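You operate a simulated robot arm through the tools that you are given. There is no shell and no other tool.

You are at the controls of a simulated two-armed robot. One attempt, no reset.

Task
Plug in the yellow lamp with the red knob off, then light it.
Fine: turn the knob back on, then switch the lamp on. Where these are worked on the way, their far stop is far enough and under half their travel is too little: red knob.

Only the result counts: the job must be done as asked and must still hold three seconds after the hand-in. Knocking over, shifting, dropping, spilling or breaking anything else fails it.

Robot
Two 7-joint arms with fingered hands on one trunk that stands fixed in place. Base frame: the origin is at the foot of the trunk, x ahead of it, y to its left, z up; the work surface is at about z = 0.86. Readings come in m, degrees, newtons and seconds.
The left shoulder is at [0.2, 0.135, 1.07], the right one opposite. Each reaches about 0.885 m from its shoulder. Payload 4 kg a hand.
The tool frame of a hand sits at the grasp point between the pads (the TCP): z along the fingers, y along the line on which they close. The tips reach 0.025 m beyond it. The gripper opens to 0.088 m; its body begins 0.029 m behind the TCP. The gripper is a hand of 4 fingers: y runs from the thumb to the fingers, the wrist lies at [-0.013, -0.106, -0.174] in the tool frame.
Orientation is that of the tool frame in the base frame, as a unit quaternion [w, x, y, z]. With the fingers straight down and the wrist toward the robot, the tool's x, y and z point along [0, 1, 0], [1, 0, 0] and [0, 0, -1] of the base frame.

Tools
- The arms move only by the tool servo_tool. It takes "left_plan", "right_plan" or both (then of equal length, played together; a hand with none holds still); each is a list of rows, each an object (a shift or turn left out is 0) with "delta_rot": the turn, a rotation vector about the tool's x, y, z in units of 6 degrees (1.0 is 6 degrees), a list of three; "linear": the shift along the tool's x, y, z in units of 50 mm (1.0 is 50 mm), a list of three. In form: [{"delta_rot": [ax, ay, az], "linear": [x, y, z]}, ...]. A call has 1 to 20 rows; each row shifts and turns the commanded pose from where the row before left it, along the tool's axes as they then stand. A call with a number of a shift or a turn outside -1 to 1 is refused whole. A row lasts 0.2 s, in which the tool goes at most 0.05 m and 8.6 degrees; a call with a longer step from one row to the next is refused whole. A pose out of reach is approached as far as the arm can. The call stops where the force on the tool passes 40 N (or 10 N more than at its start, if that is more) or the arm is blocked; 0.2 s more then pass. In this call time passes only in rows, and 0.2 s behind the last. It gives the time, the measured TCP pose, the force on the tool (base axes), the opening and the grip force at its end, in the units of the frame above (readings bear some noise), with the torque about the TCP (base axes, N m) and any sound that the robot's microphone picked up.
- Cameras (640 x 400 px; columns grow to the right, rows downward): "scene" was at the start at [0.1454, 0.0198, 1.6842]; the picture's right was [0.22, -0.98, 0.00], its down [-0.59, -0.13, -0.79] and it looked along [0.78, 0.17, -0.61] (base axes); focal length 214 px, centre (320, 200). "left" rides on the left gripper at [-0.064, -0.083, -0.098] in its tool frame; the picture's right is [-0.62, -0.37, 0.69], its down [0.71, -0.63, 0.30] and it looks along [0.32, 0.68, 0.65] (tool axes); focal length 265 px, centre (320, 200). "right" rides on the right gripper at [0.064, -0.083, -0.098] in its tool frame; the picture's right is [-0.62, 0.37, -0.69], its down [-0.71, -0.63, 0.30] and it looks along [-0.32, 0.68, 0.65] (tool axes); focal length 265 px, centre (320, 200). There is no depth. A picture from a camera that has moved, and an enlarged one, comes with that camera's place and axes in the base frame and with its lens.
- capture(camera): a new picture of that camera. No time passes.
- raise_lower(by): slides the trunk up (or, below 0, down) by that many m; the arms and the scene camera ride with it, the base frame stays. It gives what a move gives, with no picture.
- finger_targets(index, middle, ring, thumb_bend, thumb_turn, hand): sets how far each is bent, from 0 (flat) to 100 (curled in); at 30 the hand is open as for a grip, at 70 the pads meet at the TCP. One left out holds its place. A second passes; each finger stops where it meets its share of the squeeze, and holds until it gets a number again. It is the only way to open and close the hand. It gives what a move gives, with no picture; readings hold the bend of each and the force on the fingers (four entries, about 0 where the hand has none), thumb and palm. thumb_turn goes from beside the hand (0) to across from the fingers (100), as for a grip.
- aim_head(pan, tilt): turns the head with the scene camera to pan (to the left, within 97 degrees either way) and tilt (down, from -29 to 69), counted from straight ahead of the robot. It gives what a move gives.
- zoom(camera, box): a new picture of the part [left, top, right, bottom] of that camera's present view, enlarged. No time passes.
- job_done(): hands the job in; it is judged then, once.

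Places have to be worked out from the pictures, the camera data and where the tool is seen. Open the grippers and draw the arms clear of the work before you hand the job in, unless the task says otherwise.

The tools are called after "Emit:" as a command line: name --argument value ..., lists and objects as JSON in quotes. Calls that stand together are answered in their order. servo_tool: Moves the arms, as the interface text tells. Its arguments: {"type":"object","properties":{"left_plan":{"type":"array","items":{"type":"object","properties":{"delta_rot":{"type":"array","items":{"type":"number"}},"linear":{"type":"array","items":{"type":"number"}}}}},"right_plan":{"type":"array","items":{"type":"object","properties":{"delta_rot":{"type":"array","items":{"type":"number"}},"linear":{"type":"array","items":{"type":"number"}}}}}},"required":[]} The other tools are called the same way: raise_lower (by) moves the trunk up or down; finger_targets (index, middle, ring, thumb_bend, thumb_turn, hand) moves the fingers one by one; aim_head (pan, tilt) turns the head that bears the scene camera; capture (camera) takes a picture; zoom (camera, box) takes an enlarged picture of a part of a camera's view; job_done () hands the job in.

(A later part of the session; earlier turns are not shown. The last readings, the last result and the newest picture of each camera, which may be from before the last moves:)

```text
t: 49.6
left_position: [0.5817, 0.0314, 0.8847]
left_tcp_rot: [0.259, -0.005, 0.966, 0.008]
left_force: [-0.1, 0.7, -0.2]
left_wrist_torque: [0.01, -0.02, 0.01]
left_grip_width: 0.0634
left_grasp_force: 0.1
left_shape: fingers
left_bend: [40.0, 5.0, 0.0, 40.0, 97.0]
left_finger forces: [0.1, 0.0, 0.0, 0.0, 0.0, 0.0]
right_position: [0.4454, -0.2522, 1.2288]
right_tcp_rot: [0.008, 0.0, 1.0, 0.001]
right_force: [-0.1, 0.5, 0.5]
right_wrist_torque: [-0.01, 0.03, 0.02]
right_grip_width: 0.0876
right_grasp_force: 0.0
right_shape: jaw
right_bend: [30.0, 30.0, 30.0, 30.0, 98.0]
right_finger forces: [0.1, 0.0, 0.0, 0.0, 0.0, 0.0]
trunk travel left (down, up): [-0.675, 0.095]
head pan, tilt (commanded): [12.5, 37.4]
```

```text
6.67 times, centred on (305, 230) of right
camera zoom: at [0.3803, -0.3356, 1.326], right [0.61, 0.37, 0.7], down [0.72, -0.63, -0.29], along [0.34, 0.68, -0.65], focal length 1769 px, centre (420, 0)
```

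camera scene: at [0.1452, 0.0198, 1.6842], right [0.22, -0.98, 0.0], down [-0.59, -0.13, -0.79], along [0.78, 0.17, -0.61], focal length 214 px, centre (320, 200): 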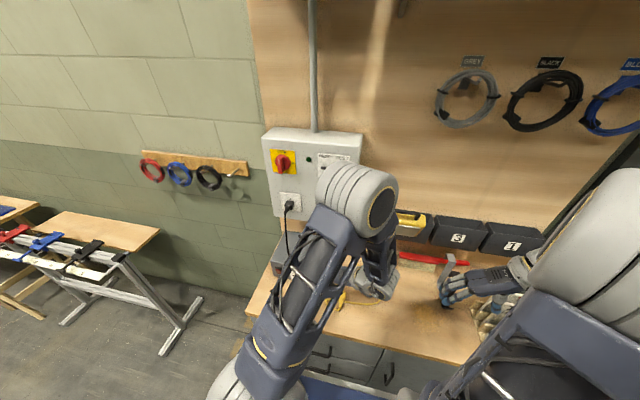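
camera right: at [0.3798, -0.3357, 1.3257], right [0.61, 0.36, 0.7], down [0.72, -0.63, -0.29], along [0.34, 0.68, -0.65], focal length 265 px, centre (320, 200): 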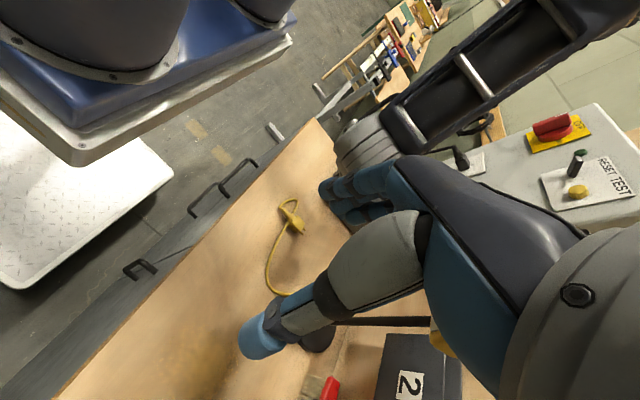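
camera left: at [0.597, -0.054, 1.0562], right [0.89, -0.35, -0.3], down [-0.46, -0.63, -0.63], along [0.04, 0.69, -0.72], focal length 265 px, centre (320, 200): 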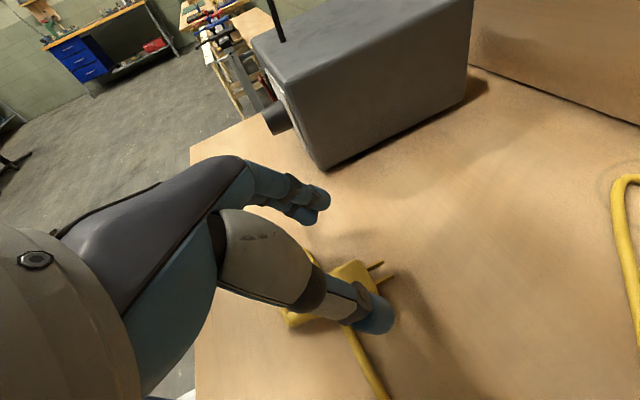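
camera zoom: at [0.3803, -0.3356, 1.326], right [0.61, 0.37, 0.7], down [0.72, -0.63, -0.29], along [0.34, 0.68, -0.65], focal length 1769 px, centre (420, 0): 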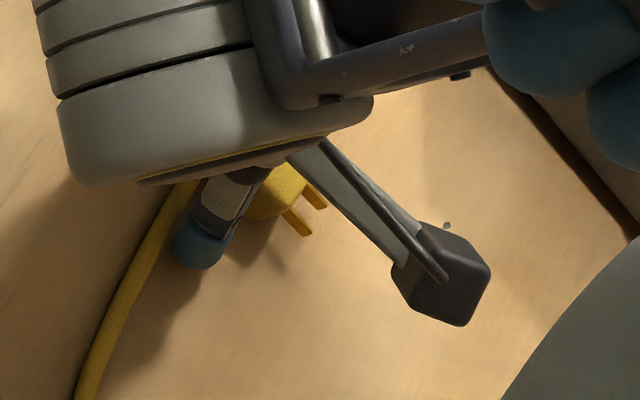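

Still no contact at z=0.885. I go another 3 mm lower and check forces.

Emit:
servo_tool --left_plan '[{"linear": [0.02, -0.01, 0.034]}, {"linear": [0.01, 0, 0.018]}]'

```text
t: 50.2
left_position: [0.5817, 0.0306, 0.8816]
left_tcp_rot: [0.26, -0.006, 0.966, 0.008]
left_force: [-1.4, 1.2, 7.9]
left_wrist_torque: [-0.34, -0.07, -0.05]
left_grip_width: 0.0644
left_grasp_force: 3.1
left_shape: fingers
left_bend: [40.0, 5.0, 0.0, 39.0, 96.0]
left_finger forces: [0.0, 0.1, 0.0, 0.0, 7.7, 0.1]
right_position: [0.446, -0.2532, 1.2289]
right_tcp_rot: [0.008, 0.001, 1.0, 0.001]
right_force: [0.0, -0.2, 0.7]
right_wrist_torque: [0.01, 0.02, 0.02]
right_grip_width: 0.0876
right_grasp_force: 0.1
right_shape: jaw
right_bend: [30.0, 30.0, 30.0, 30.0, 98.0]
right_finger forces: [0.0, 0.0, 0.1, 0.1, 0.0, 0.1]
trunk travel left (down, up): [-0.675, 0.095]
head pan, tilt (commanded): [12.5, 37.4]
```

The thumb touches the bench at z≈0.882. I back up about 2.5 mm and close the index and thumb gently around the plug body.

Emit:
servo_tool --left_plan '[{"linear": [-0.025, 0, -0.043]}]'

Emit:
finger_targets --hand "left" --index 55 --thumb_bend 55

Emit:
zoom --camera "left" --box '[250, 150, 430, 350]'

Emit:
zoom --camera "right" --box '[270, 200, 340, 260]'

```text
t: 50.6
left_position: [0.5823, 0.0308, 0.8831]
left_tcp_rot: [0.258, -0.005, 0.966, 0.007]
left_force: [0.3, 0.0, -0.1]
left_wrist_torque: [-0.02, 0.01, 0.01]
left_grip_width: 0.064
left_grasp_force: 0.1
left_shape: fingers
left_bend: [40.0, 5.0, 0.0, 40.0, 97.0]
left_finger forces: [0.0, 0.0, 0.0, 0.1, 0.1, 0.0]
right_position: [0.4465, -0.2519, 1.2291]
right_tcp_rot: [0.008, 0.0, 1.0, 0.002]
right_force: [-0.2, 0.2, -0.4]
right_wrist_torque: [-0.03, 0.0, -0.02]
right_grip_width: 0.0876
right_grasp_force: 0.1
right_shape: jaw
right_bend: [30.0, 30.0, 30.0, 30.0, 98.0]
right_finger forces: [0.0, 0.1, 0.0, 0.0, 0.0, 0.1]
trunk travel left (down, up): [-0.675, 0.095]
head pan, tilt (commanded): [12.5, 37.4]
```

```text
t: 51.6
left_position: [0.5819, 0.0306, 0.8841]
left_tcp_rot: [0.259, -0.005, 0.966, 0.007]
left_force: [-0.5, -0.2, 1.7]
left_wrist_torque: [-0.11, -0.02, 0.01]
left_grip_width: 0.0328
left_grasp_force: 1.0
left_shape: fingers
left_bend: [55.0, 5.0, 0.0, 53.0, 97.0]
left_finger forces: [0.1, 0.0, 0.0, 0.0, 2.2, 0.0]
right_position: [0.4461, -0.2533, 1.2292]
right_tcp_rot: [0.007, 0.002, 1.0, 0.001]
right_force: [-0.6, -0.4, 0.1]
right_wrist_torque: [-0.03, -0.01, -0.01]
right_grip_width: 0.0878
right_grasp_force: 0.1
right_shape: jaw
right_bend: [30.0, 30.0, 30.0, 30.0, 98.0]
right_finger forces: [0.1, 0.1, 0.1, 0.1, 0.1, 0.0]
trunk travel left (down, up): [-0.675, 0.095]
head pan, tilt (commanded): [12.5, 37.4]
```

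```text
2.00 times, centred on (340, 250) of left
camera zoom: at [0.5904, -0.0535, 1.0], right [0.89, -0.35, -0.3], down [-0.46, -0.63, -0.63], along [0.04, 0.69, -0.72], focal length 531 px, centre (280, 100)
```

zoom: 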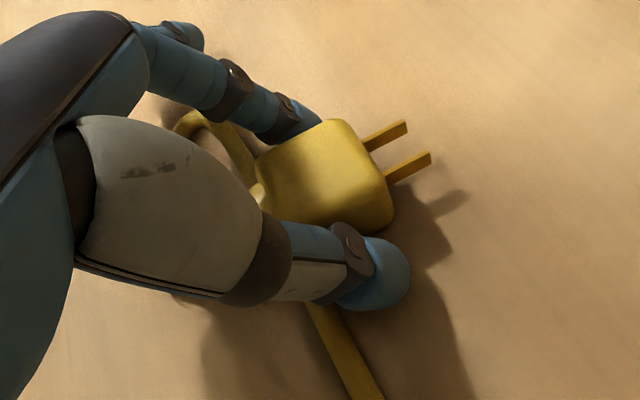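

```text
6.67 times, centred on (305, 230) of right
camera zoom: at [0.3802, -0.3356, 1.326], right [0.61, 0.36, 0.7], down [0.72, -0.63, -0.29], along [0.34, 0.68, -0.65], focal length 1769 px, centre (420, 0)
```

zoom: 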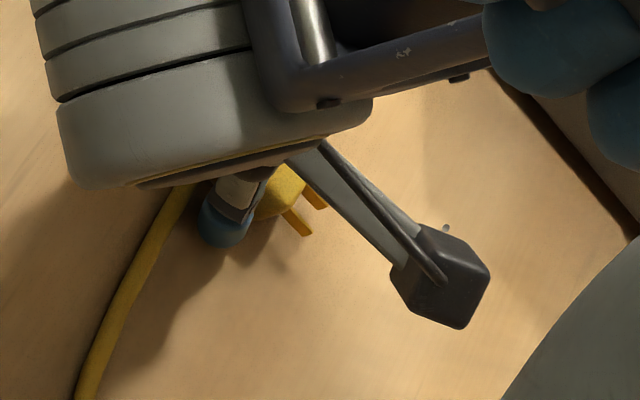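

The thumb grazes the bench as it curls (2 N), so I raise 2 mm and continue closing.

Emit:
servo_tool --left_plan '[{"linear": [-0.022, 0, -0.038]}]'

Emit:
finger_targets --hand "left" --index 62 --thumb_bend 62

Emit:
zoom --camera "left" --box '[250, 150, 430, 350]'

```text
t: 52.0
left_position: [0.5822, 0.0306, 0.8862]
left_tcp_rot: [0.259, -0.006, 0.966, 0.007]
left_force: [-0.4, -0.8, -0.6]
left_wrist_torque: [-0.01, 0.01, 0.01]
left_grip_width: 0.0312
left_grasp_force: 0.0
left_shape: fingers
left_bend: [55.0, 5.0, 0.0, 55.0, 97.0]
left_finger forces: [0.1, 0.0, 0.0, 0.0, 0.0, 0.0]
right_position: [0.4468, -0.2526, 1.2284]
right_tcp_rot: [0.008, 0.001, 1.0, 0.001]
right_force: [-0.4, 0.0, 0.1]
right_wrist_torque: [0.0, 0.01, -0.01]
right_grip_width: 0.0878
right_grasp_force: 0.0
right_shape: jaw
right_bend: [30.0, 30.0, 30.0, 30.0, 98.0]
right_finger forces: [0.0, 0.1, 0.0, 0.1, 0.1, 0.0]
trunk travel left (down, up): [-0.675, 0.095]
head pan, tilt (commanded): [12.5, 37.4]
```

```text
t: 53.0
left_position: [0.5814, 0.0303, 0.8865]
left_tcp_rot: [0.259, -0.005, 0.966, 0.008]
left_force: [0.2, 0.2, -0.8]
left_wrist_torque: [0.02, -0.02, 0.02]
left_grip_width: 0.0241
left_grasp_force: 2.7
left_shape: fingers
left_bend: [58.0, 5.0, 0.0, 58.0, 97.0]
left_finger forces: [2.5, 0.1, 0.0, 0.0, 2.4, 0.1]
right_position: [0.4461, -0.2533, 1.2295]
right_tcp_rot: [0.009, 0.001, 1.0, 0.002]
right_force: [-0.5, 0.9, -0.1]
right_wrist_torque: [0.0, 0.03, -0.02]
right_grip_width: 0.0876
right_grasp_force: 0.1
right_shape: jaw
right_bend: [30.0, 30.0, 30.0, 30.0, 98.0]
right_finger forces: [0.1, 0.0, 0.0, 0.0, 0.0, 0.1]
trunk travel left (down, up): [-0.675, 0.095]
head pan, tilt (commanded): [12.5, 37.4]
```

```text
2.00 times, centred on (340, 250) of left
camera zoom: at [0.5906, -0.0535, 1.0019], right [0.89, -0.35, -0.3], down [-0.46, -0.63, -0.63], along [0.04, 0.69, -0.72], focal length 531 px, centre (280, 100)
```

zoom: 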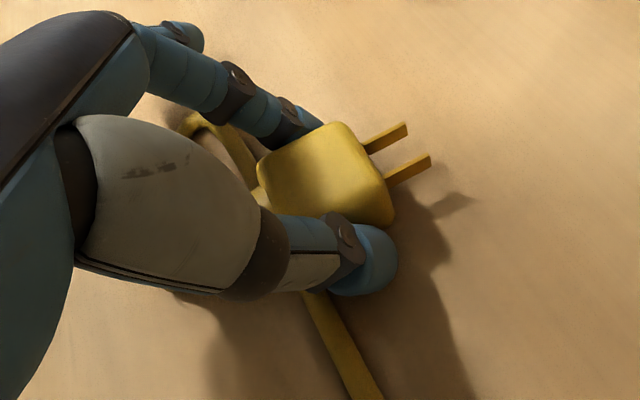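

The plug is pinched at 2.5 N. I firm the pinch before lifting.

Emit:
finger_targets --hand "left" --index 75 --thumb_bend 75

Emit:
zoom --camera "left" --box '[250, 150, 430, 350]'

```text
t: 54.0
left_position: [0.5812, 0.0304, 0.8857]
left_tcp_rot: [0.259, -0.006, 0.966, 0.008]
left_force: [-0.1, -0.7, 0.1]
left_wrist_torque: [-0.01, 0.02, 0.05]
left_grip_width: 0.0221
left_grasp_force: 11.5
left_shape: fingers
left_bend: [56.0, 5.0, 0.0, 62.0, 97.0]
left_finger forces: [10.9, 0.0, 0.0, 0.0, 11.0, 0.1]
right_position: [0.4471, -0.2542, 1.2291]
right_tcp_rot: [0.008, 0.001, 1.0, 0.002]
right_force: [0.8, -0.9, 0.5]
right_wrist_torque: [-0.01, 0.0, 0.02]
right_grip_width: 0.0876
right_grasp_force: 0.1
right_shape: jaw
right_bend: [30.0, 30.0, 30.0, 30.0, 98.0]
right_finger forces: [0.0, 0.1, 0.0, 0.1, 0.0, 0.1]
trunk travel left (down, up): [-0.675, 0.095]
head pan, tilt (commanded): [12.5, 37.4]
```

```text
2.00 times, centred on (340, 250) of left
camera zoom: at [0.5906, -0.0535, 1.0019], right [0.89, -0.35, -0.3], down [-0.46, -0.63, -0.63], along [0.04, 0.69, -0.72], focal length 531 px, centre (280, 100)
```

zoom: 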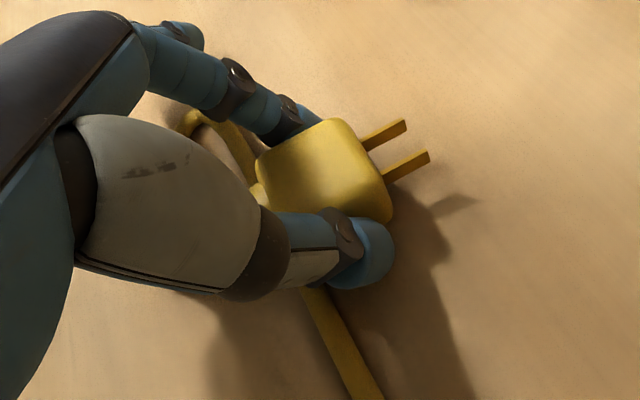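

The pinch is firm at 11 N. I lift about 15 mm and check the plug's attitude.

Emit:
servo_tool --left_plan '[{"linear": [-0.05, 0, -0.087]}, {"linear": [-0.05, 0, -0.087]}, {"linear": [-0.05, 0, -0.087]}]'

Emit:
zoom --camera "left" --box '[250, 150, 430, 350]'

Emit:
zoom --camera "right" --box '[260, 180, 350, 260]'

```text
t: 54.8
left_position: [0.5827, 0.0305, 0.9018]
left_tcp_rot: [0.259, -0.005, 0.966, 0.007]
left_force: [-0.2, 1.0, -0.7]
left_wrist_torque: [0.04, -0.03, -0.03]
left_grip_width: 0.0222
left_grasp_force: 10.9
left_shape: fingers
left_bend: [56.0, 5.0, 0.0, 62.0, 97.0]
left_finger forces: [11.0, 0.0, 0.0, 0.1, 11.0, 0.0]
right_position: [0.4468, -0.253, 1.229]
right_tcp_rot: [0.009, 0.001, 1.0, 0.002]
right_force: [-0.9, 0.4, -0.6]
right_wrist_torque: [-0.03, -0.03, 0.02]
right_grip_width: 0.0876
right_grasp_force: 0.1
right_shape: jaw
right_bend: [30.0, 30.0, 30.0, 30.0, 98.0]
right_finger forces: [0.0, 0.0, 0.0, 0.0, 0.1, 0.0]
trunk travel left (down, up): [-0.675, 0.095]
head pan, tilt (commanded): [12.5, 37.4]
```

```text
2.00 times, centred on (340, 250) of left
camera zoom: at [0.5905, -0.0535, 1.0171], right [0.89, -0.35, -0.3], down [-0.46, -0.63, -0.63], along [0.04, 0.69, -0.72], focal length 531 px, centre (280, 100)
```

zoom: 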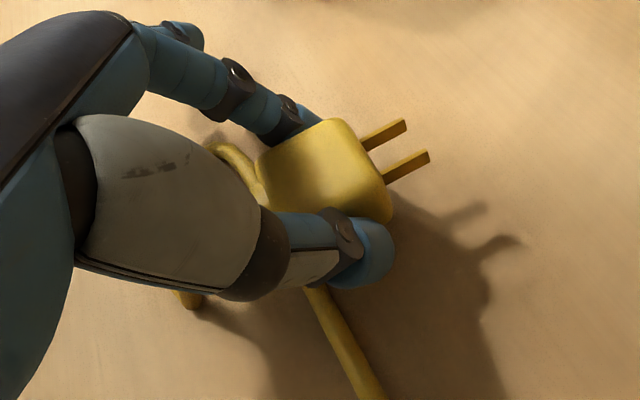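

```text
5.00 times, centred on (305, 220) of right
camera zoom: at [0.3803, -0.3356, 1.326], right [0.61, 0.37, 0.7], down [0.72, -0.63, -0.29], along [0.34, 0.68, -0.65], focal length 1327 px, centre (395, 100)
```

zoom: 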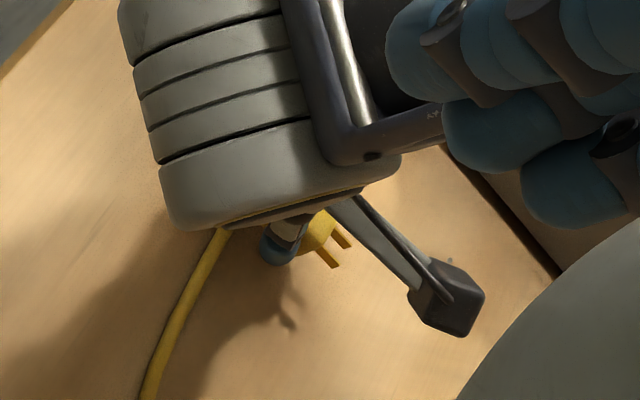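

The plug rides up level in the pinch. I lift it higher so the cable loop falls clear before adding the middle finger.

Emit:
servo_tool --left_plan '[{"linear": [-0.25, 0, -0.43]}, {"linear": [-0.25, 0, -0.43]}, {"linear": [-0.25, 0, -0.43]}, {"linear": [-0.25, 0, -0.43]}]'

Emit:
capture --camera "left"

Emit:
capture --camera "right"

Emit:
capture --camera "scene"

```text
t: 55.8
left_position: [0.5818, 0.0283, 1.0005]
left_tcp_rot: [0.259, -0.006, 0.966, 0.007]
left_force: [-0.8, 0.0, 0.0]
left_wrist_torque: [-0.02, -0.01, 0.0]
left_grip_width: 0.022
left_grasp_force: 11.0
left_shape: fingers
left_bend: [56.0, 5.0, 0.0, 62.0, 97.0]
left_finger forces: [11.1, 0.1, 0.0, 0.0, 11.0, 0.0]
right_position: [0.4468, -0.2536, 1.2295]
right_tcp_rot: [0.008, 0.001, 1.0, 0.001]
right_force: [-0.2, 0.0, 0.5]
right_wrist_torque: [0.04, -0.02, 0.0]
right_grip_width: 0.0878
right_grasp_force: 0.1
right_shape: jaw
right_bend: [30.0, 30.0, 30.0, 30.0, 98.0]
right_finger forces: [0.0, 0.1, 0.0, 0.0, 0.1, 0.0]
trunk travel left (down, up): [-0.675, 0.095]
head pan, tilt (commanded): [12.5, 37.4]
```

```text
taken
camera left: at [0.5908, -0.0549, 1.116], right [0.89, -0.35, -0.3], down [-0.46, -0.63, -0.63], along [0.04, 0.69, -0.72], focal length 265 px, centre (320, 200)
```

left: 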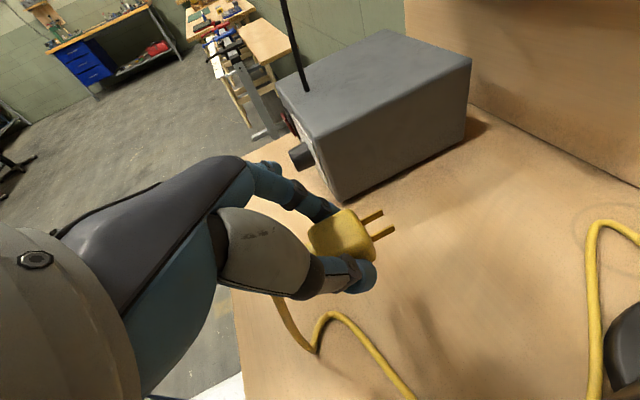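

```text
taken
camera right: at [0.3804, -0.3357, 1.3259], right [0.61, 0.36, 0.7], down [0.72, -0.63, -0.29], along [0.34, 0.68, -0.65], focal length 265 px, centre (320, 200)
```

right: 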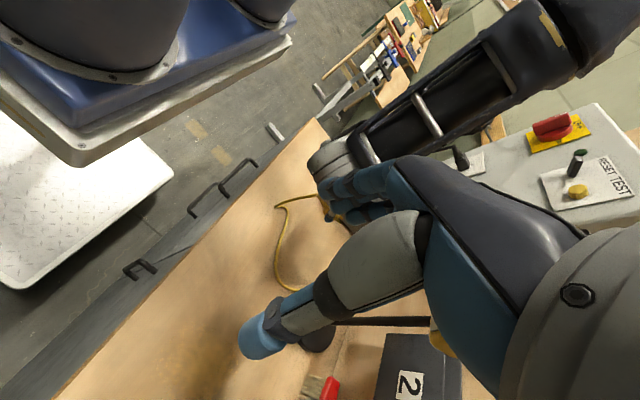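

```text
taken
camera scene: at [0.1457, 0.0196, 1.6841], right [0.22, -0.98, 0.0], down [-0.59, -0.13, -0.79], along [0.78, 0.17, -0.61], focal length 214 px, centre (320, 200)
```

scene: 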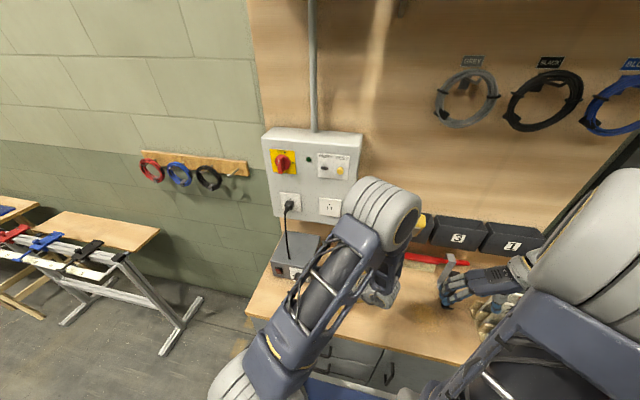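

Emit:
zoom --camera "left" --box '[240, 150, 420, 310]'

Emit:
finger_targets --hand "left" --middle 58

Emit:
zoom --camera "left" --box '[240, 150, 420, 310]'

```text
2.50 times, centred on (330, 230) of left
camera zoom: at [0.5908, -0.0549, 1.116], right [0.89, -0.35, -0.3], down [-0.46, -0.63, -0.63], along [0.04, 0.69, -0.72], focal length 664 px, centre (295, 125)
```

zoom: 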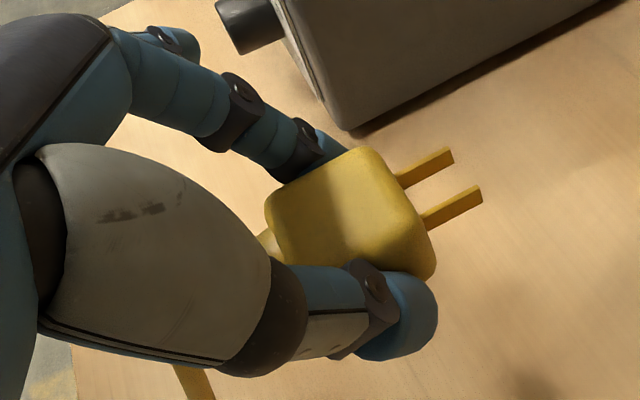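

```text
t: 56.8
left_position: [0.5811, 0.028, 1.0003]
left_tcp_rot: [0.259, -0.006, 0.966, 0.006]
left_force: [-1.0, -0.7, -0.9]
left_wrist_torque: [0.02, 0.01, 0.03]
left_grip_width: 0.0222
left_grasp_force: 11.2
left_shape: fingers
left_bend: [56.0, 56.0, 0.0, 62.0, 97.0]
left_finger forces: [10.9, 0.6, 0.0, 0.0, 11.3, 0.0]
right_position: [0.4469, -0.2528, 1.229]
right_tcp_rot: [0.008, 0.001, 1.0, 0.002]
right_force: [0.4, -0.6, 1.5]
right_wrist_torque: [0.0, -0.01, -0.02]
right_grip_width: 0.0874
right_grasp_force: 0.1
right_shape: jaw
right_bend: [30.0, 30.0, 30.0, 30.0, 98.0]
right_finger forces: [0.0, 0.1, 0.0, 0.0, 0.0, 0.1]
trunk travel left (down, up): [-0.675, 0.095]
head pan, tilt (commanded): [12.5, 37.4]
```

```text
2.50 times, centred on (330, 230) of left
camera zoom: at [0.5906, -0.0549, 1.1158], right [0.89, -0.35, -0.3], down [-0.46, -0.63, -0.63], along [0.04, 0.69, -0.72], focal length 664 px, centre (295, 125)
```

zoom: 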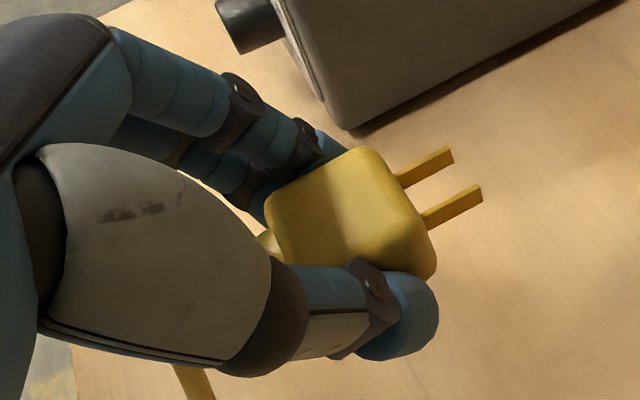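

The middle finger contacts the plug body alongside the index. I firm it up to stabilise the grip.

Emit:
finger_targets --hand "left" --middle 66 --index 75 --thumb_bend 85

Emit:
zoom --camera "left" --box '[240, 150, 420, 310]'

```text
t: 57.8
left_position: [0.5822, 0.0285, 0.9992]
left_tcp_rot: [0.259, -0.005, 0.966, 0.009]
left_force: [-0.2, -0.4, -0.1]
left_wrist_torque: [-0.02, -0.01, 0.01]
left_grip_width: 0.0216
left_grasp_force: 19.9
left_shape: fingers
left_bend: [54.0, 60.0, 0.0, 67.0, 94.0]
left_finger forces: [13.7, 5.8, 0.0, 0.0, 19.5, 0.0]
right_position: [0.4455, -0.2518, 1.2289]
right_tcp_rot: [0.008, 0.001, 1.0, 0.001]
right_force: [0.2, -0.1, -0.5]
right_wrist_torque: [0.01, 0.0, -0.03]
right_grip_width: 0.0876
right_grasp_force: 0.1
right_shape: jaw
right_bend: [30.0, 30.0, 30.0, 30.0, 98.0]
right_finger forces: [0.0, 0.1, 0.0, 0.1, 0.1, 0.0]
trunk travel left (down, up): [-0.675, 0.095]
head pan, tilt (commanded): [12.5, 37.4]
```

```text
2.50 times, centred on (330, 230) of left
camera zoom: at [0.5906, -0.0549, 1.1158], right [0.89, -0.35, -0.3], down [-0.46, -0.63, -0.63], along [0.04, 0.69, -0.72], focal length 664 px, centre (295, 125)
```

zoom: 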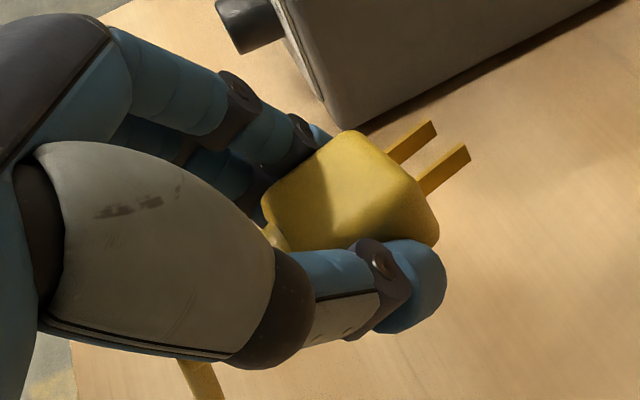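

The stronger thumb yawed the plug a few degrees to the left in the grip. I rebalance: less middle, more index, slightly less thumb.

Emit:
finger_targets --hand "left" --middle 60 --index 85 --thumb_bend 78

Emit:
zoom --camera "left" --box '[240, 150, 420, 310]'

```text
t: 58.8
left_position: [0.5817, 0.029, 1.0001]
left_tcp_rot: [0.258, -0.005, 0.966, 0.008]
left_force: [-0.6, -0.7, -0.1]
left_wrist_torque: [-0.01, -0.01, -0.03]
left_grip_width: 0.0221
left_grasp_force: 14.3
left_shape: fingers
left_bend: [54.0, 57.0, 0.0, 66.0, 95.0]
left_finger forces: [12.1, 2.4, 0.0, 0.0, 14.3, 0.1]
right_position: [0.4463, -0.2531, 1.2282]
right_tcp_rot: [0.008, 0.001, 1.0, 0.002]
right_force: [0.2, -0.8, -0.1]
right_wrist_torque: [-0.03, 0.01, -0.01]
right_grip_width: 0.0875
right_grasp_force: 0.1
right_shape: jaw
right_bend: [30.0, 30.0, 30.0, 30.0, 98.0]
right_finger forces: [0.1, 0.0, 0.1, 0.0, 0.1, 0.1]
trunk travel left (down, up): [-0.675, 0.095]
head pan, tilt (commanded): [12.5, 37.4]
```

```text
2.50 times, centred on (330, 230) of left
camera zoom: at [0.5906, -0.0549, 1.1158], right [0.89, -0.35, -0.3], down [-0.46, -0.63, -0.63], along [0.04, 0.69, -0.72], focal length 664 px, centre (295, 125)
```

zoom: 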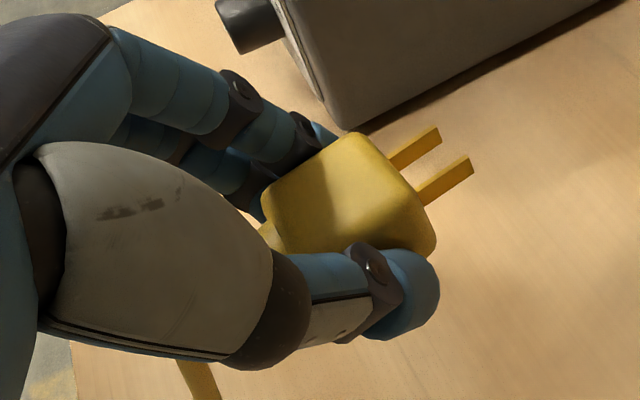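

Emit:
zoom --camera "left" --box '[300, 190, 380, 240]'

Emit:
zoom --camera "right" --box '[290, 160, 370, 260]'

```text
8.00 times, centred on (340, 215) of left
camera zoom: at [0.5906, -0.0549, 1.1158], right [0.89, -0.35, -0.3], down [-0.46, -0.63, -0.63], along [0.04, 0.69, -0.72], focal length 2123 px, centre (160, 80)
```

zoom: 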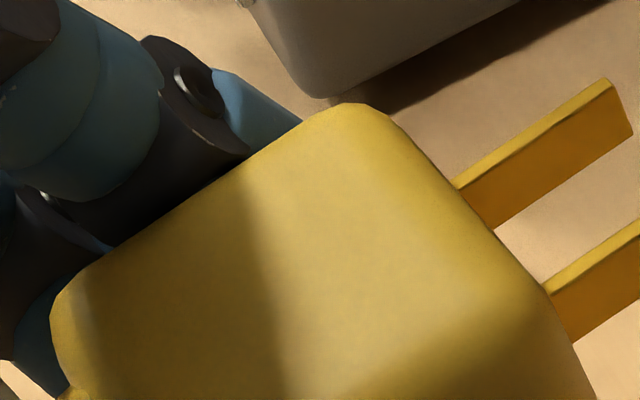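

```text
4.00 times, centred on (330, 210) of right
camera zoom: at [0.3803, -0.3356, 1.326], right [0.61, 0.37, 0.7], down [0.72, -0.63, -0.29], along [0.34, 0.68, -0.65], focal length 1062 px, centre (280, 160)
```

zoom: 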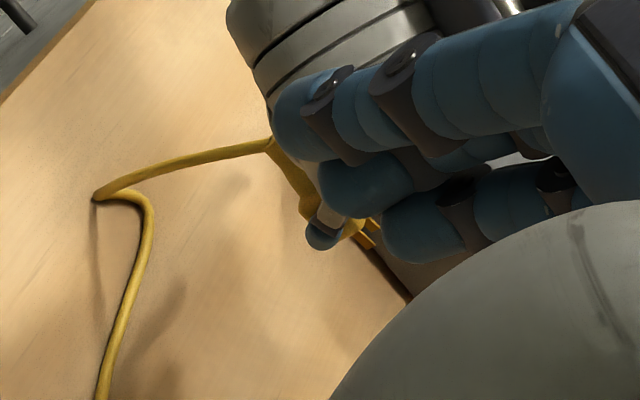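

From the enlarged view, the plug sits nose-up about 8° and yawed about 3° left relative to the hand; I'll compensate with the hand. I raise it toward a standoff in front of the free outlet and trim pitch and yaw.

Emit:
servo_tool --left_plan '[{"linear": [-0.41, 0.25, -0.58]}, {"linear": [-0.41, 0.25, -0.58]}, {"linear": [-0.41, 0.25, -0.58]}, {"linear": [-0.41, 0.25, -0.58]}, {"linear": [-0.41, 0.25, -0.58]}, {"linear": [-0.41, 0.25, -0.58]}, {"delta_rot": [0.138, 0.69, 0.238]}, {"delta_rot": [0.138, 0.69, 0.238]}]'

Emit:
capture --camera "left"

Emit:
capture --camera "scene"

Emit:
capture --camera "right"

```text
t: 60.6
left_position: [0.6009, 0.1027, 1.2132]
left_tcp_rot: [0.187, 0.023, 0.982, -0.001]
left_force: [0.3, 0.3, -0.5]
left_wrist_torque: [-0.01, -0.02, 0.01]
left_grip_width: 0.0219
left_grasp_force: 14.3
left_shape: fingers
left_bend: [54.0, 57.0, 0.0, 66.0, 95.0]
left_finger forces: [11.9, 2.3, 0.1, 0.1, 14.2, 0.0]
right_position: [0.446, -0.254, 1.2295]
right_tcp_rot: [0.008, 0.001, 1.0, 0.002]
right_force: [-0.2, 0.5, 0.5]
right_wrist_torque: [0.0, -0.03, 0.02]
right_grip_width: 0.0877
right_grasp_force: 0.0
right_shape: jaw
right_bend: [30.0, 30.0, 30.0, 30.0, 98.0]
right_finger forces: [0.0, 0.0, 0.0, 0.1, 0.1, 0.0]
trunk travel left (down, up): [-0.675, 0.095]
head pan, tilt (commanded): [12.5, 37.4]
```

```text
taken
camera left: at [0.6213, 0.0174, 1.3272], right [0.81, -0.4, -0.42], down [-0.58, -0.6, -0.55], along [-0.03, 0.69, -0.72], focal length 265 px, centre (320, 200)
```

left: 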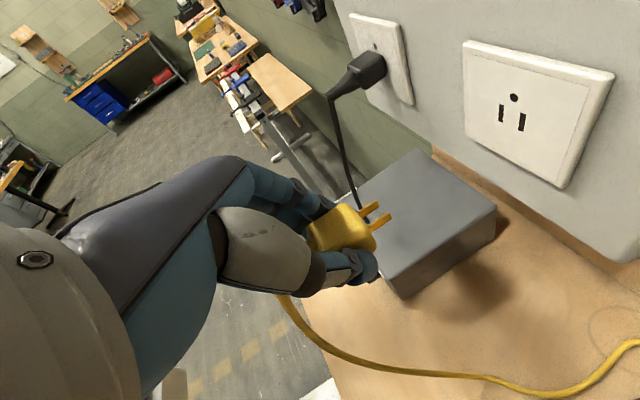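

```text
taken
camera scene: at [0.1454, 0.0197, 1.6842], right [0.22, -0.98, 0.0], down [-0.59, -0.13, -0.79], along [0.78, 0.17, -0.61], focal length 214 px, centre (320, 200)
```

scene: 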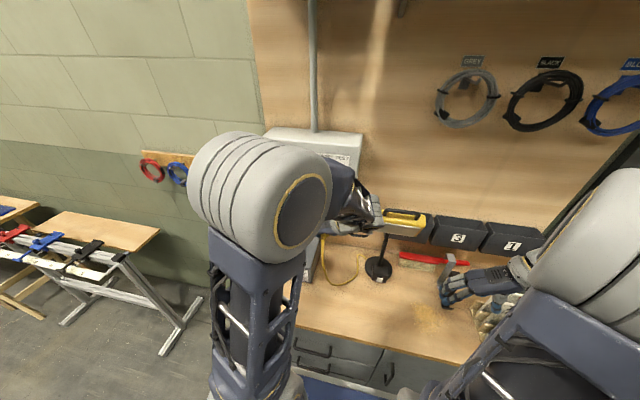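

```text
taken
camera right: at [0.3802, -0.3356, 1.326], right [0.61, 0.37, 0.7], down [0.72, -0.63, -0.29], along [0.34, 0.68, -0.65], focal length 265 px, centre (320, 200)
```

right: 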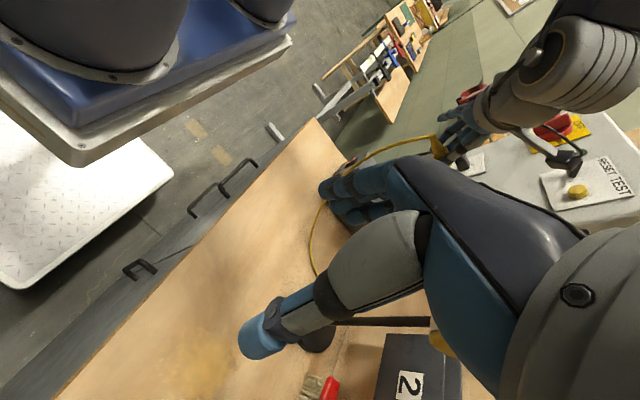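

Excellent view: the left camera sees both the prongs and the outlet. I enlarge both to measure.

Emit:
zoom --camera "left" --box '[310, 180, 410, 260]'

Emit:
zoom --camera "left" --box '[450, 30, 630, 200]'

Emit:
zoom --camera "right" --box '[400, 80, 520, 170]'

```text
5.00 times, centred on (360, 220) of left
camera zoom: at [0.6213, 0.0174, 1.3272], right [0.81, -0.4, -0.42], down [-0.58, -0.6, -0.55], along [-0.03, 0.69, -0.72], focal length 1327 px, centre (120, 100)
```

zoom: 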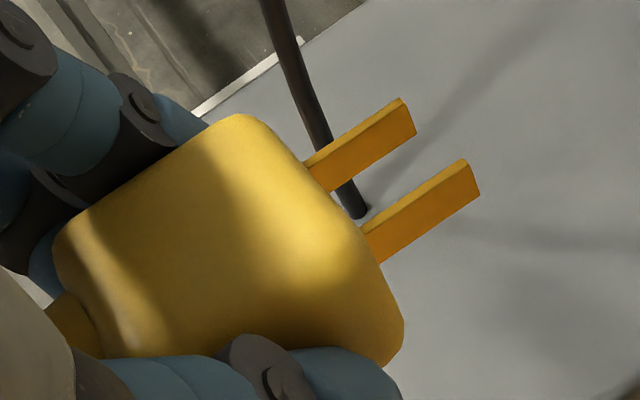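

```text
2.35 times, centred on (540, 115) of left
camera zoom: at [0.6213, 0.0174, 1.3272], right [0.81, -0.4, -0.42], down [-0.58, -0.6, -0.55], along [-0.03, 0.69, -0.72], focal length 624 px, centre (-198, 400)
```

zoom: 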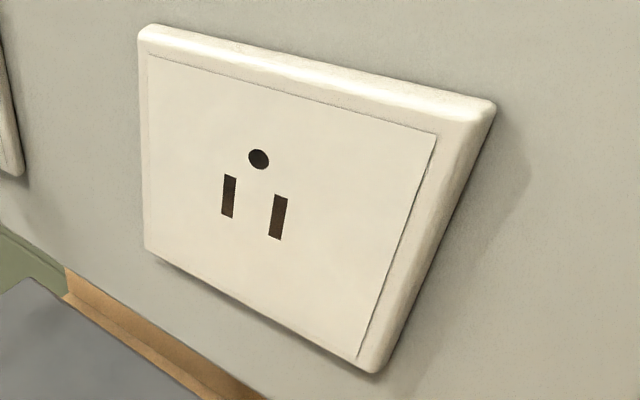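

```text
4.44 times, centred on (460, 125) of right
camera zoom: at [0.3802, -0.3356, 1.326], right [0.61, 0.37, 0.7], down [0.72, -0.63, -0.29], along [0.34, 0.68, -0.65], focal length 1180 px, centre (-302, 533)
```

zoom: 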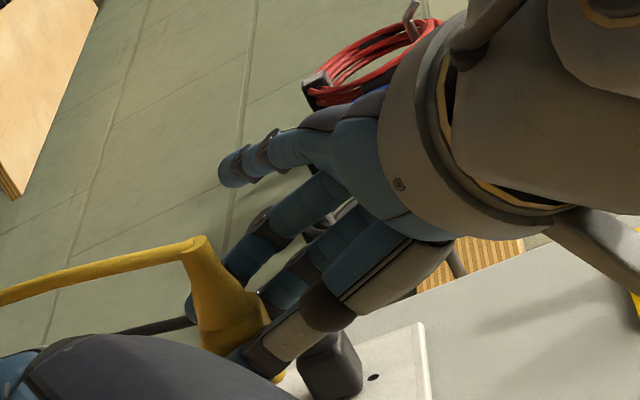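

The plug is now level and nearly square to the outlet, with prong tips near (0.645, 0.108, 1.193) and slots near (0.74, 0.112, 1.190). I advance to about 2 cm off and re-measure.

Emit:
servo_tool --left_plan '[{"linear": [-0.456, 0.043, 0.202]}, {"linear": [-0.456, 0.043, 0.202]}, {"linear": [-0.456, 0.043, 0.202]}]'

Emit:
capture --camera "left"

Emit:
zoom --camera "left" --box '[330, 140, 450, 240]'

Emit:
zoom --camera "right" --box '[420, 80, 540, 170]'

Emit:
zoom --camera "scene" --box '[300, 140, 400, 260]'

```text
t: 61.4
left_position: [0.6763, 0.1061, 1.2103]
left_tcp_rot: [0.188, 0.022, 0.982, 0.0]
left_force: [-0.4, -0.7, 0.1]
left_wrist_torque: [0.03, 0.02, 0.03]
left_grip_width: 0.022
left_grasp_force: 14.1
left_shape: fingers
left_bend: [54.0, 57.0, 0.0, 66.0, 95.0]
left_finger forces: [12.0, 2.3, 0.0, 0.0, 14.2, 0.1]
right_position: [0.4466, -0.2534, 1.2285]
right_tcp_rot: [0.007, 0.001, 1.0, 0.002]
right_force: [0.2, 0.1, -0.4]
right_wrist_torque: [-0.03, 0.0, -0.02]
right_grip_width: 0.0877
right_grasp_force: 0.1
right_shape: jaw
right_bend: [30.0, 30.0, 30.0, 30.0, 98.0]
right_finger forces: [0.0, 0.0, 0.0, 0.0, 0.1, 0.0]
trunk travel left (down, up): [-0.675, 0.095]
head pan, tilt (commanded): [12.5, 37.4]
```

```text
taken
camera left: at [0.6961, 0.0207, 1.324], right [0.82, -0.4, -0.42], down [-0.58, -0.6, -0.55], along [-0.03, 0.69, -0.72], focal length 265 px, centre (320, 200)
```

left: 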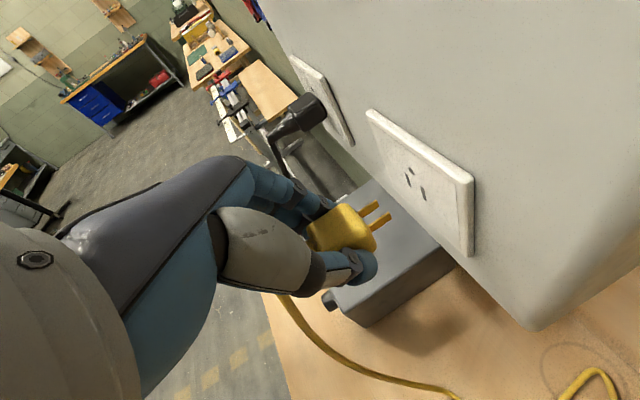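

```text
4.00 times, centred on (390, 190) of left
camera zoom: at [0.6961, 0.0207, 1.324], right [0.82, -0.4, -0.42], down [-0.58, -0.6, -0.55], along [-0.03, 0.69, -0.72], focal length 1062 px, centre (40, 240)
```

zoom: 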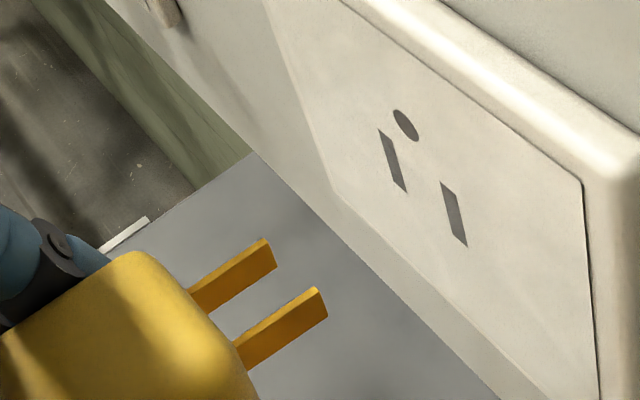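

```text
4.44 times, centred on (480, 125) of right
camera zoom: at [0.38, -0.3356, 1.3261], right [0.61, 0.37, 0.7], down [0.72, -0.63, -0.29], along [0.34, 0.68, -0.65], focal length 1180 px, centre (-391, 533)
```

zoom: 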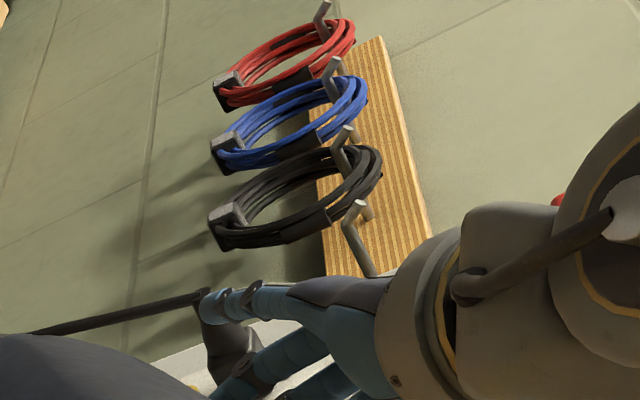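

```text
3.33 times, centred on (350, 200) of scene
camera zoom: at [0.1452, 0.0198, 1.6842], right [0.22, -0.98, 0.0], down [-0.59, -0.13, -0.79], along [0.78, 0.17, -0.61], focal length 715 px, centre (220, 200)
```

zoom: 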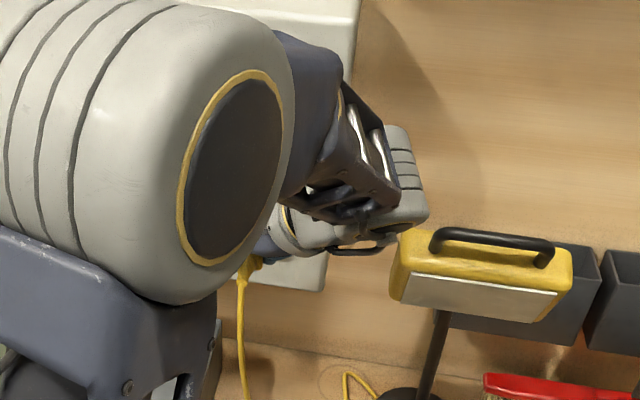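

Relative alignment looks within about 1 mm, but the plug is nose-down about 3°. I set the ring finger in from the side, correct the pitch, and close to about 7 mm.

Emit:
finger_targets --hand "left" --ring 38

Emit:
servo_tool --left_plan '[{"delta_rot": [0, -0.55, 0], "linear": [-0.12, 0.006, 0.08]}, {"linear": [-0.12, 0.006, 0.08]}]'

Emit:
capture --camera "left"

Emit:
zoom --camera "left" --box '[340, 160, 420, 230]'

```text
t: 62.4
left_position: [0.6752, 0.1041, 1.2095]
left_tcp_rot: [0.188, 0.022, 0.982, 0.0]
left_force: [0.4, 0.3, -0.1]
left_wrist_torque: [-0.01, 0.01, 0.0]
left_grip_width: 0.0216
left_grasp_force: 14.0
left_shape: fingers
left_bend: [54.0, 57.0, 38.0, 66.0, 95.0]
left_finger forces: [11.9, 2.2, 0.1, 0.1, 14.2, 0.0]
right_position: [0.4463, -0.2534, 1.2293]
right_tcp_rot: [0.009, 0.0, 1.0, 0.002]
right_force: [0.5, -0.6, -0.2]
right_wrist_torque: [0.02, 0.01, -0.04]
right_grip_width: 0.0878
right_grasp_force: 0.0
right_shape: jaw
right_bend: [30.0, 30.0, 30.0, 30.0, 98.0]
right_finger forces: [0.1, 0.0, 0.1, 0.1, 0.0, 0.0]
trunk travel left (down, up): [-0.675, 0.095]
head pan, tilt (commanded): [12.5, 37.4]
```

```text
t: 63.0
left_position: [0.6901, 0.1047, 1.2073]
left_tcp_rot: [0.216, 0.022, 0.976, -0.001]
left_force: [0.3, -0.6, -0.3]
left_wrist_torque: [-0.01, 0.01, -0.01]
left_grip_width: 0.0217
left_grasp_force: 14.0
left_shape: fingers
left_bend: [54.0, 57.0, 38.0, 66.0, 95.0]
left_finger forces: [11.9, 2.3, 0.0, 0.0, 14.2, 0.1]
right_position: [0.447, -0.2534, 1.2289]
right_tcp_rot: [0.008, 0.002, 1.0, 0.002]
right_force: [0.0, 0.1, 0.5]
right_wrist_torque: [-0.05, 0.03, -0.01]
right_grip_width: 0.0878
right_grasp_force: 0.0
right_shape: jaw
right_bend: [30.0, 30.0, 30.0, 30.0, 98.0]
right_finger forces: [0.0, 0.1, 0.0, 0.0, 0.0, 0.0]
trunk travel left (down, up): [-0.675, 0.095]
head pan, tilt (commanded): [12.5, 37.4]
```

```text
taken
camera left: at [0.7037, 0.0209, 1.3228], right [0.84, -0.4, -0.37], down [-0.55, -0.6, -0.58], along [0.01, 0.69, -0.72], focal length 265 px, centre (320, 200)
```

left: 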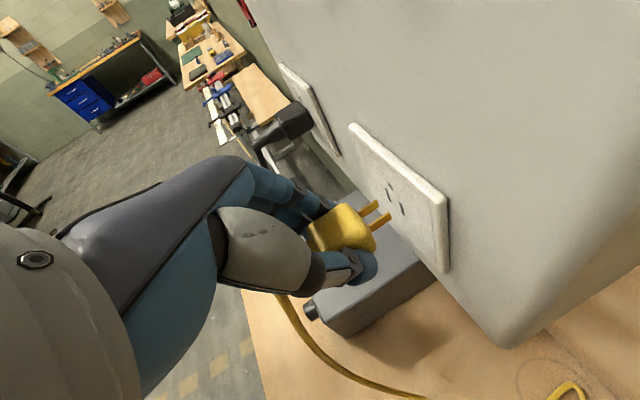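

```text
5.71 times, centred on (380, 195) of left
camera zoom: at [0.7037, 0.0209, 1.3228], right [0.84, -0.4, -0.37], down [-0.55, -0.6, -0.58], along [0.01, 0.69, -0.72], focal length 1517 px, centre (-23, 229)
```

zoom: 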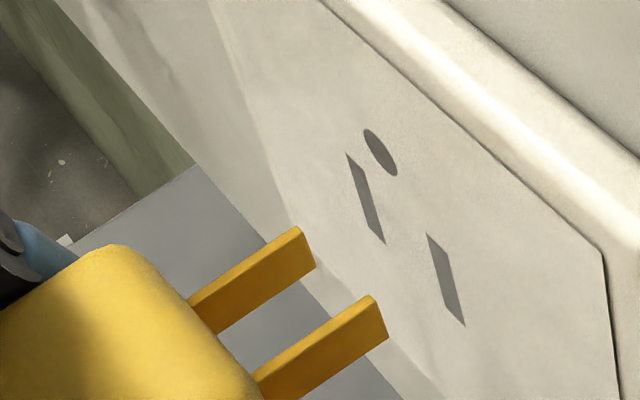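

The plug is square with the outlet now and within about 1–2 mm of the slots, with a gap of about 7 mm. I advance 5 mm more and compare tips with slots again.

Emit:
servo_tool --left_plan '[{"linear": [-0.09, 0.004, 0.042]}]'

Emit:
zoom --camera "left" --box '[350, 170, 410, 225]'

```text
t: 63.4
left_position: [0.6953, 0.1043, 1.2081]
left_tcp_rot: [0.217, 0.021, 0.976, 0.0]
left_force: [-0.3, 0.3, -0.3]
left_wrist_torque: [0.0, -0.01, -0.02]
left_grip_width: 0.0217
left_grasp_force: 14.1
left_shape: fingers
left_bend: [54.0, 57.0, 38.0, 66.0, 95.0]
left_finger forces: [11.9, 2.3, 0.0, 0.0, 14.2, 0.0]
right_position: [0.4461, -0.2526, 1.2291]
right_tcp_rot: [0.008, 0.001, 1.0, 0.001]
right_force: [0.4, 0.7, -0.6]
right_wrist_torque: [-0.01, 0.0, 0.01]
right_grip_width: 0.0876
right_grasp_force: 0.2
right_shape: jaw
right_bend: [30.0, 30.0, 30.0, 30.0, 98.0]
right_finger forces: [0.0, 0.0, 0.1, 0.1, 0.0, 0.0]
trunk travel left (down, up): [-0.675, 0.095]
head pan, tilt (commanded): [12.5, 37.4]
```

```text
7.27 times, centred on (380, 198) of left
camera zoom: at [0.7087, 0.0207, 1.3228], right [0.84, -0.4, -0.37], down [-0.55, -0.6, -0.58], along [0.01, 0.69, -0.72], focal length 1930 px, centre (-116, 218)
```

zoom: 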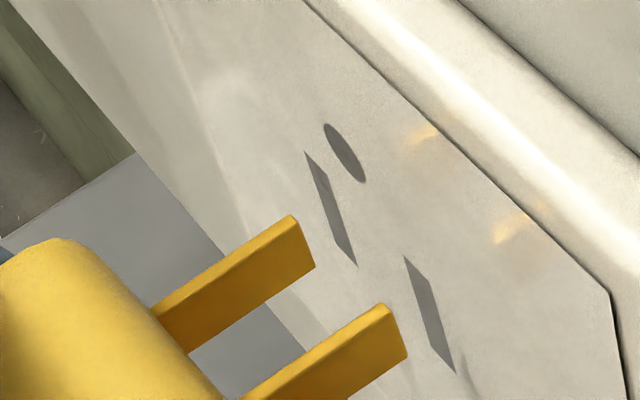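

Tips and slots line up in this view with a gap of roughly 3 mm. I advance in 1 mm steps, watching the contact force.

Emit:
servo_tool --left_plan '[{"linear": [-0.018, 0.001, 0.0084]}, {"linear": [-0.018, 0.001, 0.0084]}, {"linear": [-0.018, 0.001, 0.0084]}]'

Emit:
zoom --camera "left" --box '[350, 170, 410, 225]'

```text
t: 64.2
left_position: [0.6977, 0.1048, 1.2077]
left_tcp_rot: [0.216, 0.023, 0.976, 0.0]
left_force: [-0.7, 0.0, -0.4]
left_wrist_torque: [0.02, -0.05, 0.01]
left_grip_width: 0.0221
left_grasp_force: 14.0
left_shape: fingers
left_bend: [54.0, 57.0, 38.0, 66.0, 95.0]
left_finger forces: [12.0, 2.4, 0.0, 0.1, 14.2, 0.1]
right_position: [0.4467, -0.2541, 1.2296]
right_tcp_rot: [0.008, 0.001, 1.0, 0.002]
right_force: [-0.1, 0.6, -0.1]
right_wrist_torque: [0.0, -0.01, -0.01]
right_grip_width: 0.0877
right_grasp_force: 0.0
right_shape: jaw
right_bend: [30.0, 30.0, 30.0, 30.0, 98.0]
right_finger forces: [0.0, 0.1, 0.0, 0.1, 0.1, 0.0]
trunk travel left (down, up): [-0.675, 0.095]
head pan, tilt (commanded): [12.5, 37.4]
```

```text
7.27 times, centred on (380, 198) of left
camera zoom: at [0.7118, 0.0208, 1.323], right [0.84, -0.4, -0.37], down [-0.55, -0.6, -0.58], along [0.01, 0.69, -0.72], focal length 1930 px, centre (-116, 218)
```

zoom: 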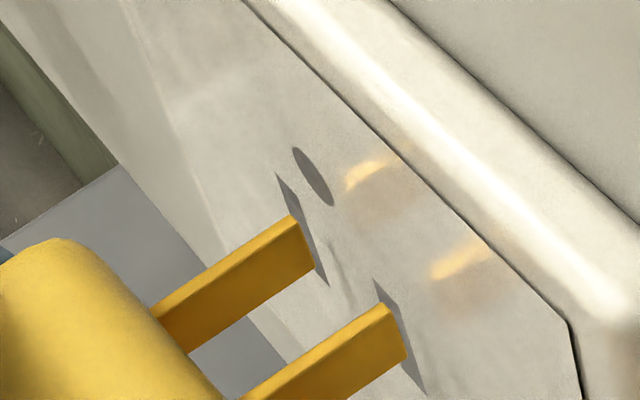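

No contact yet; the tips visually overlap the slots. I advance 2 mm more in small steps.

Emit:
servo_tool --left_plan '[{"linear": [-0.018, 0.001, 0.0084]}, {"linear": [-0.018, 0.001, 0.0084]}]'

Emit:
zoom --camera "left" --box '[350, 170, 410, 225]'

```text
t: 64.8
left_position: [0.6996, 0.1048, 1.2078]
left_tcp_rot: [0.216, 0.022, 0.976, -0.001]
left_force: [-1.1, 0.0, -0.1]
left_wrist_torque: [-0.07, -0.03, 0.01]
left_grip_width: 0.0222
left_grasp_force: 14.3
left_shape: fingers
left_bend: [54.0, 57.0, 38.0, 66.0, 95.0]
left_finger forces: [11.9, 2.3, 0.0, 0.1, 14.2, 0.1]
right_position: [0.4463, -0.2526, 1.2298]
right_tcp_rot: [0.008, 0.001, 1.0, 0.002]
right_force: [0.1, 0.2, -0.8]
right_wrist_torque: [0.0, 0.0, -0.02]
right_grip_width: 0.0874
right_grasp_force: 0.1
right_shape: jaw
right_bend: [30.0, 30.0, 30.0, 30.0, 98.0]
right_finger forces: [0.0, 0.1, 0.1, 0.0, 0.0, 0.0]
trunk travel left (down, up): [-0.675, 0.095]
head pan, tilt (commanded): [12.5, 37.4]
```

```text
7.27 times, centred on (380, 198) of left
camera zoom: at [0.7137, 0.0206, 1.3231], right [0.84, -0.4, -0.37], down [-0.55, -0.6, -0.58], along [0.01, 0.69, -0.72], focal length 1930 px, centre (-116, 218)
```

zoom: 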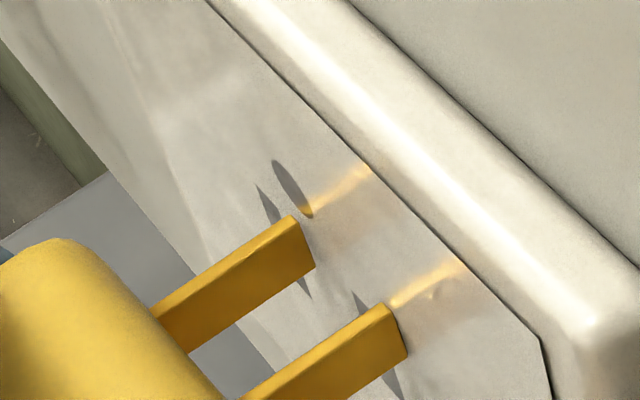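

The prongs lie in front of the slots (toward the camera), so the plug must shift left and down. I zoom in tightly to judge the blade tilt against the slots before correcting.

Emit:
zoom --camera "left" --box '[372, 188, 400, 212]'

Emit:
zoom --camera "right" --box '[430, 90, 550, 170]'

```text
16.00 times, centred on (386, 200) of left
camera zoom: at [0.7137, 0.0206, 1.3231], right [0.84, -0.4, -0.37], down [-0.55, -0.6, -0.58], along [0.01, 0.69, -0.72], focal length 4246 px, centre (-736, 200)
```

zoom: 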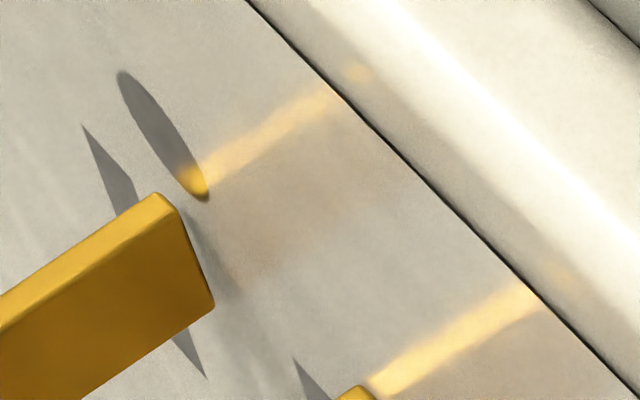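

```text
5.00 times, centred on (490, 130) of right
camera zoom: at [0.3803, -0.3356, 1.326], right [0.61, 0.37, 0.7], down [0.72, -0.63, -0.29], along [0.34, 0.68, -0.65], focal length 1327 px, centre (-530, 550)
```

zoom: 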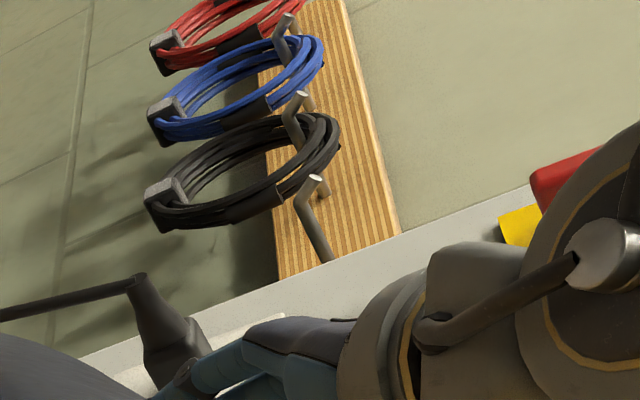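

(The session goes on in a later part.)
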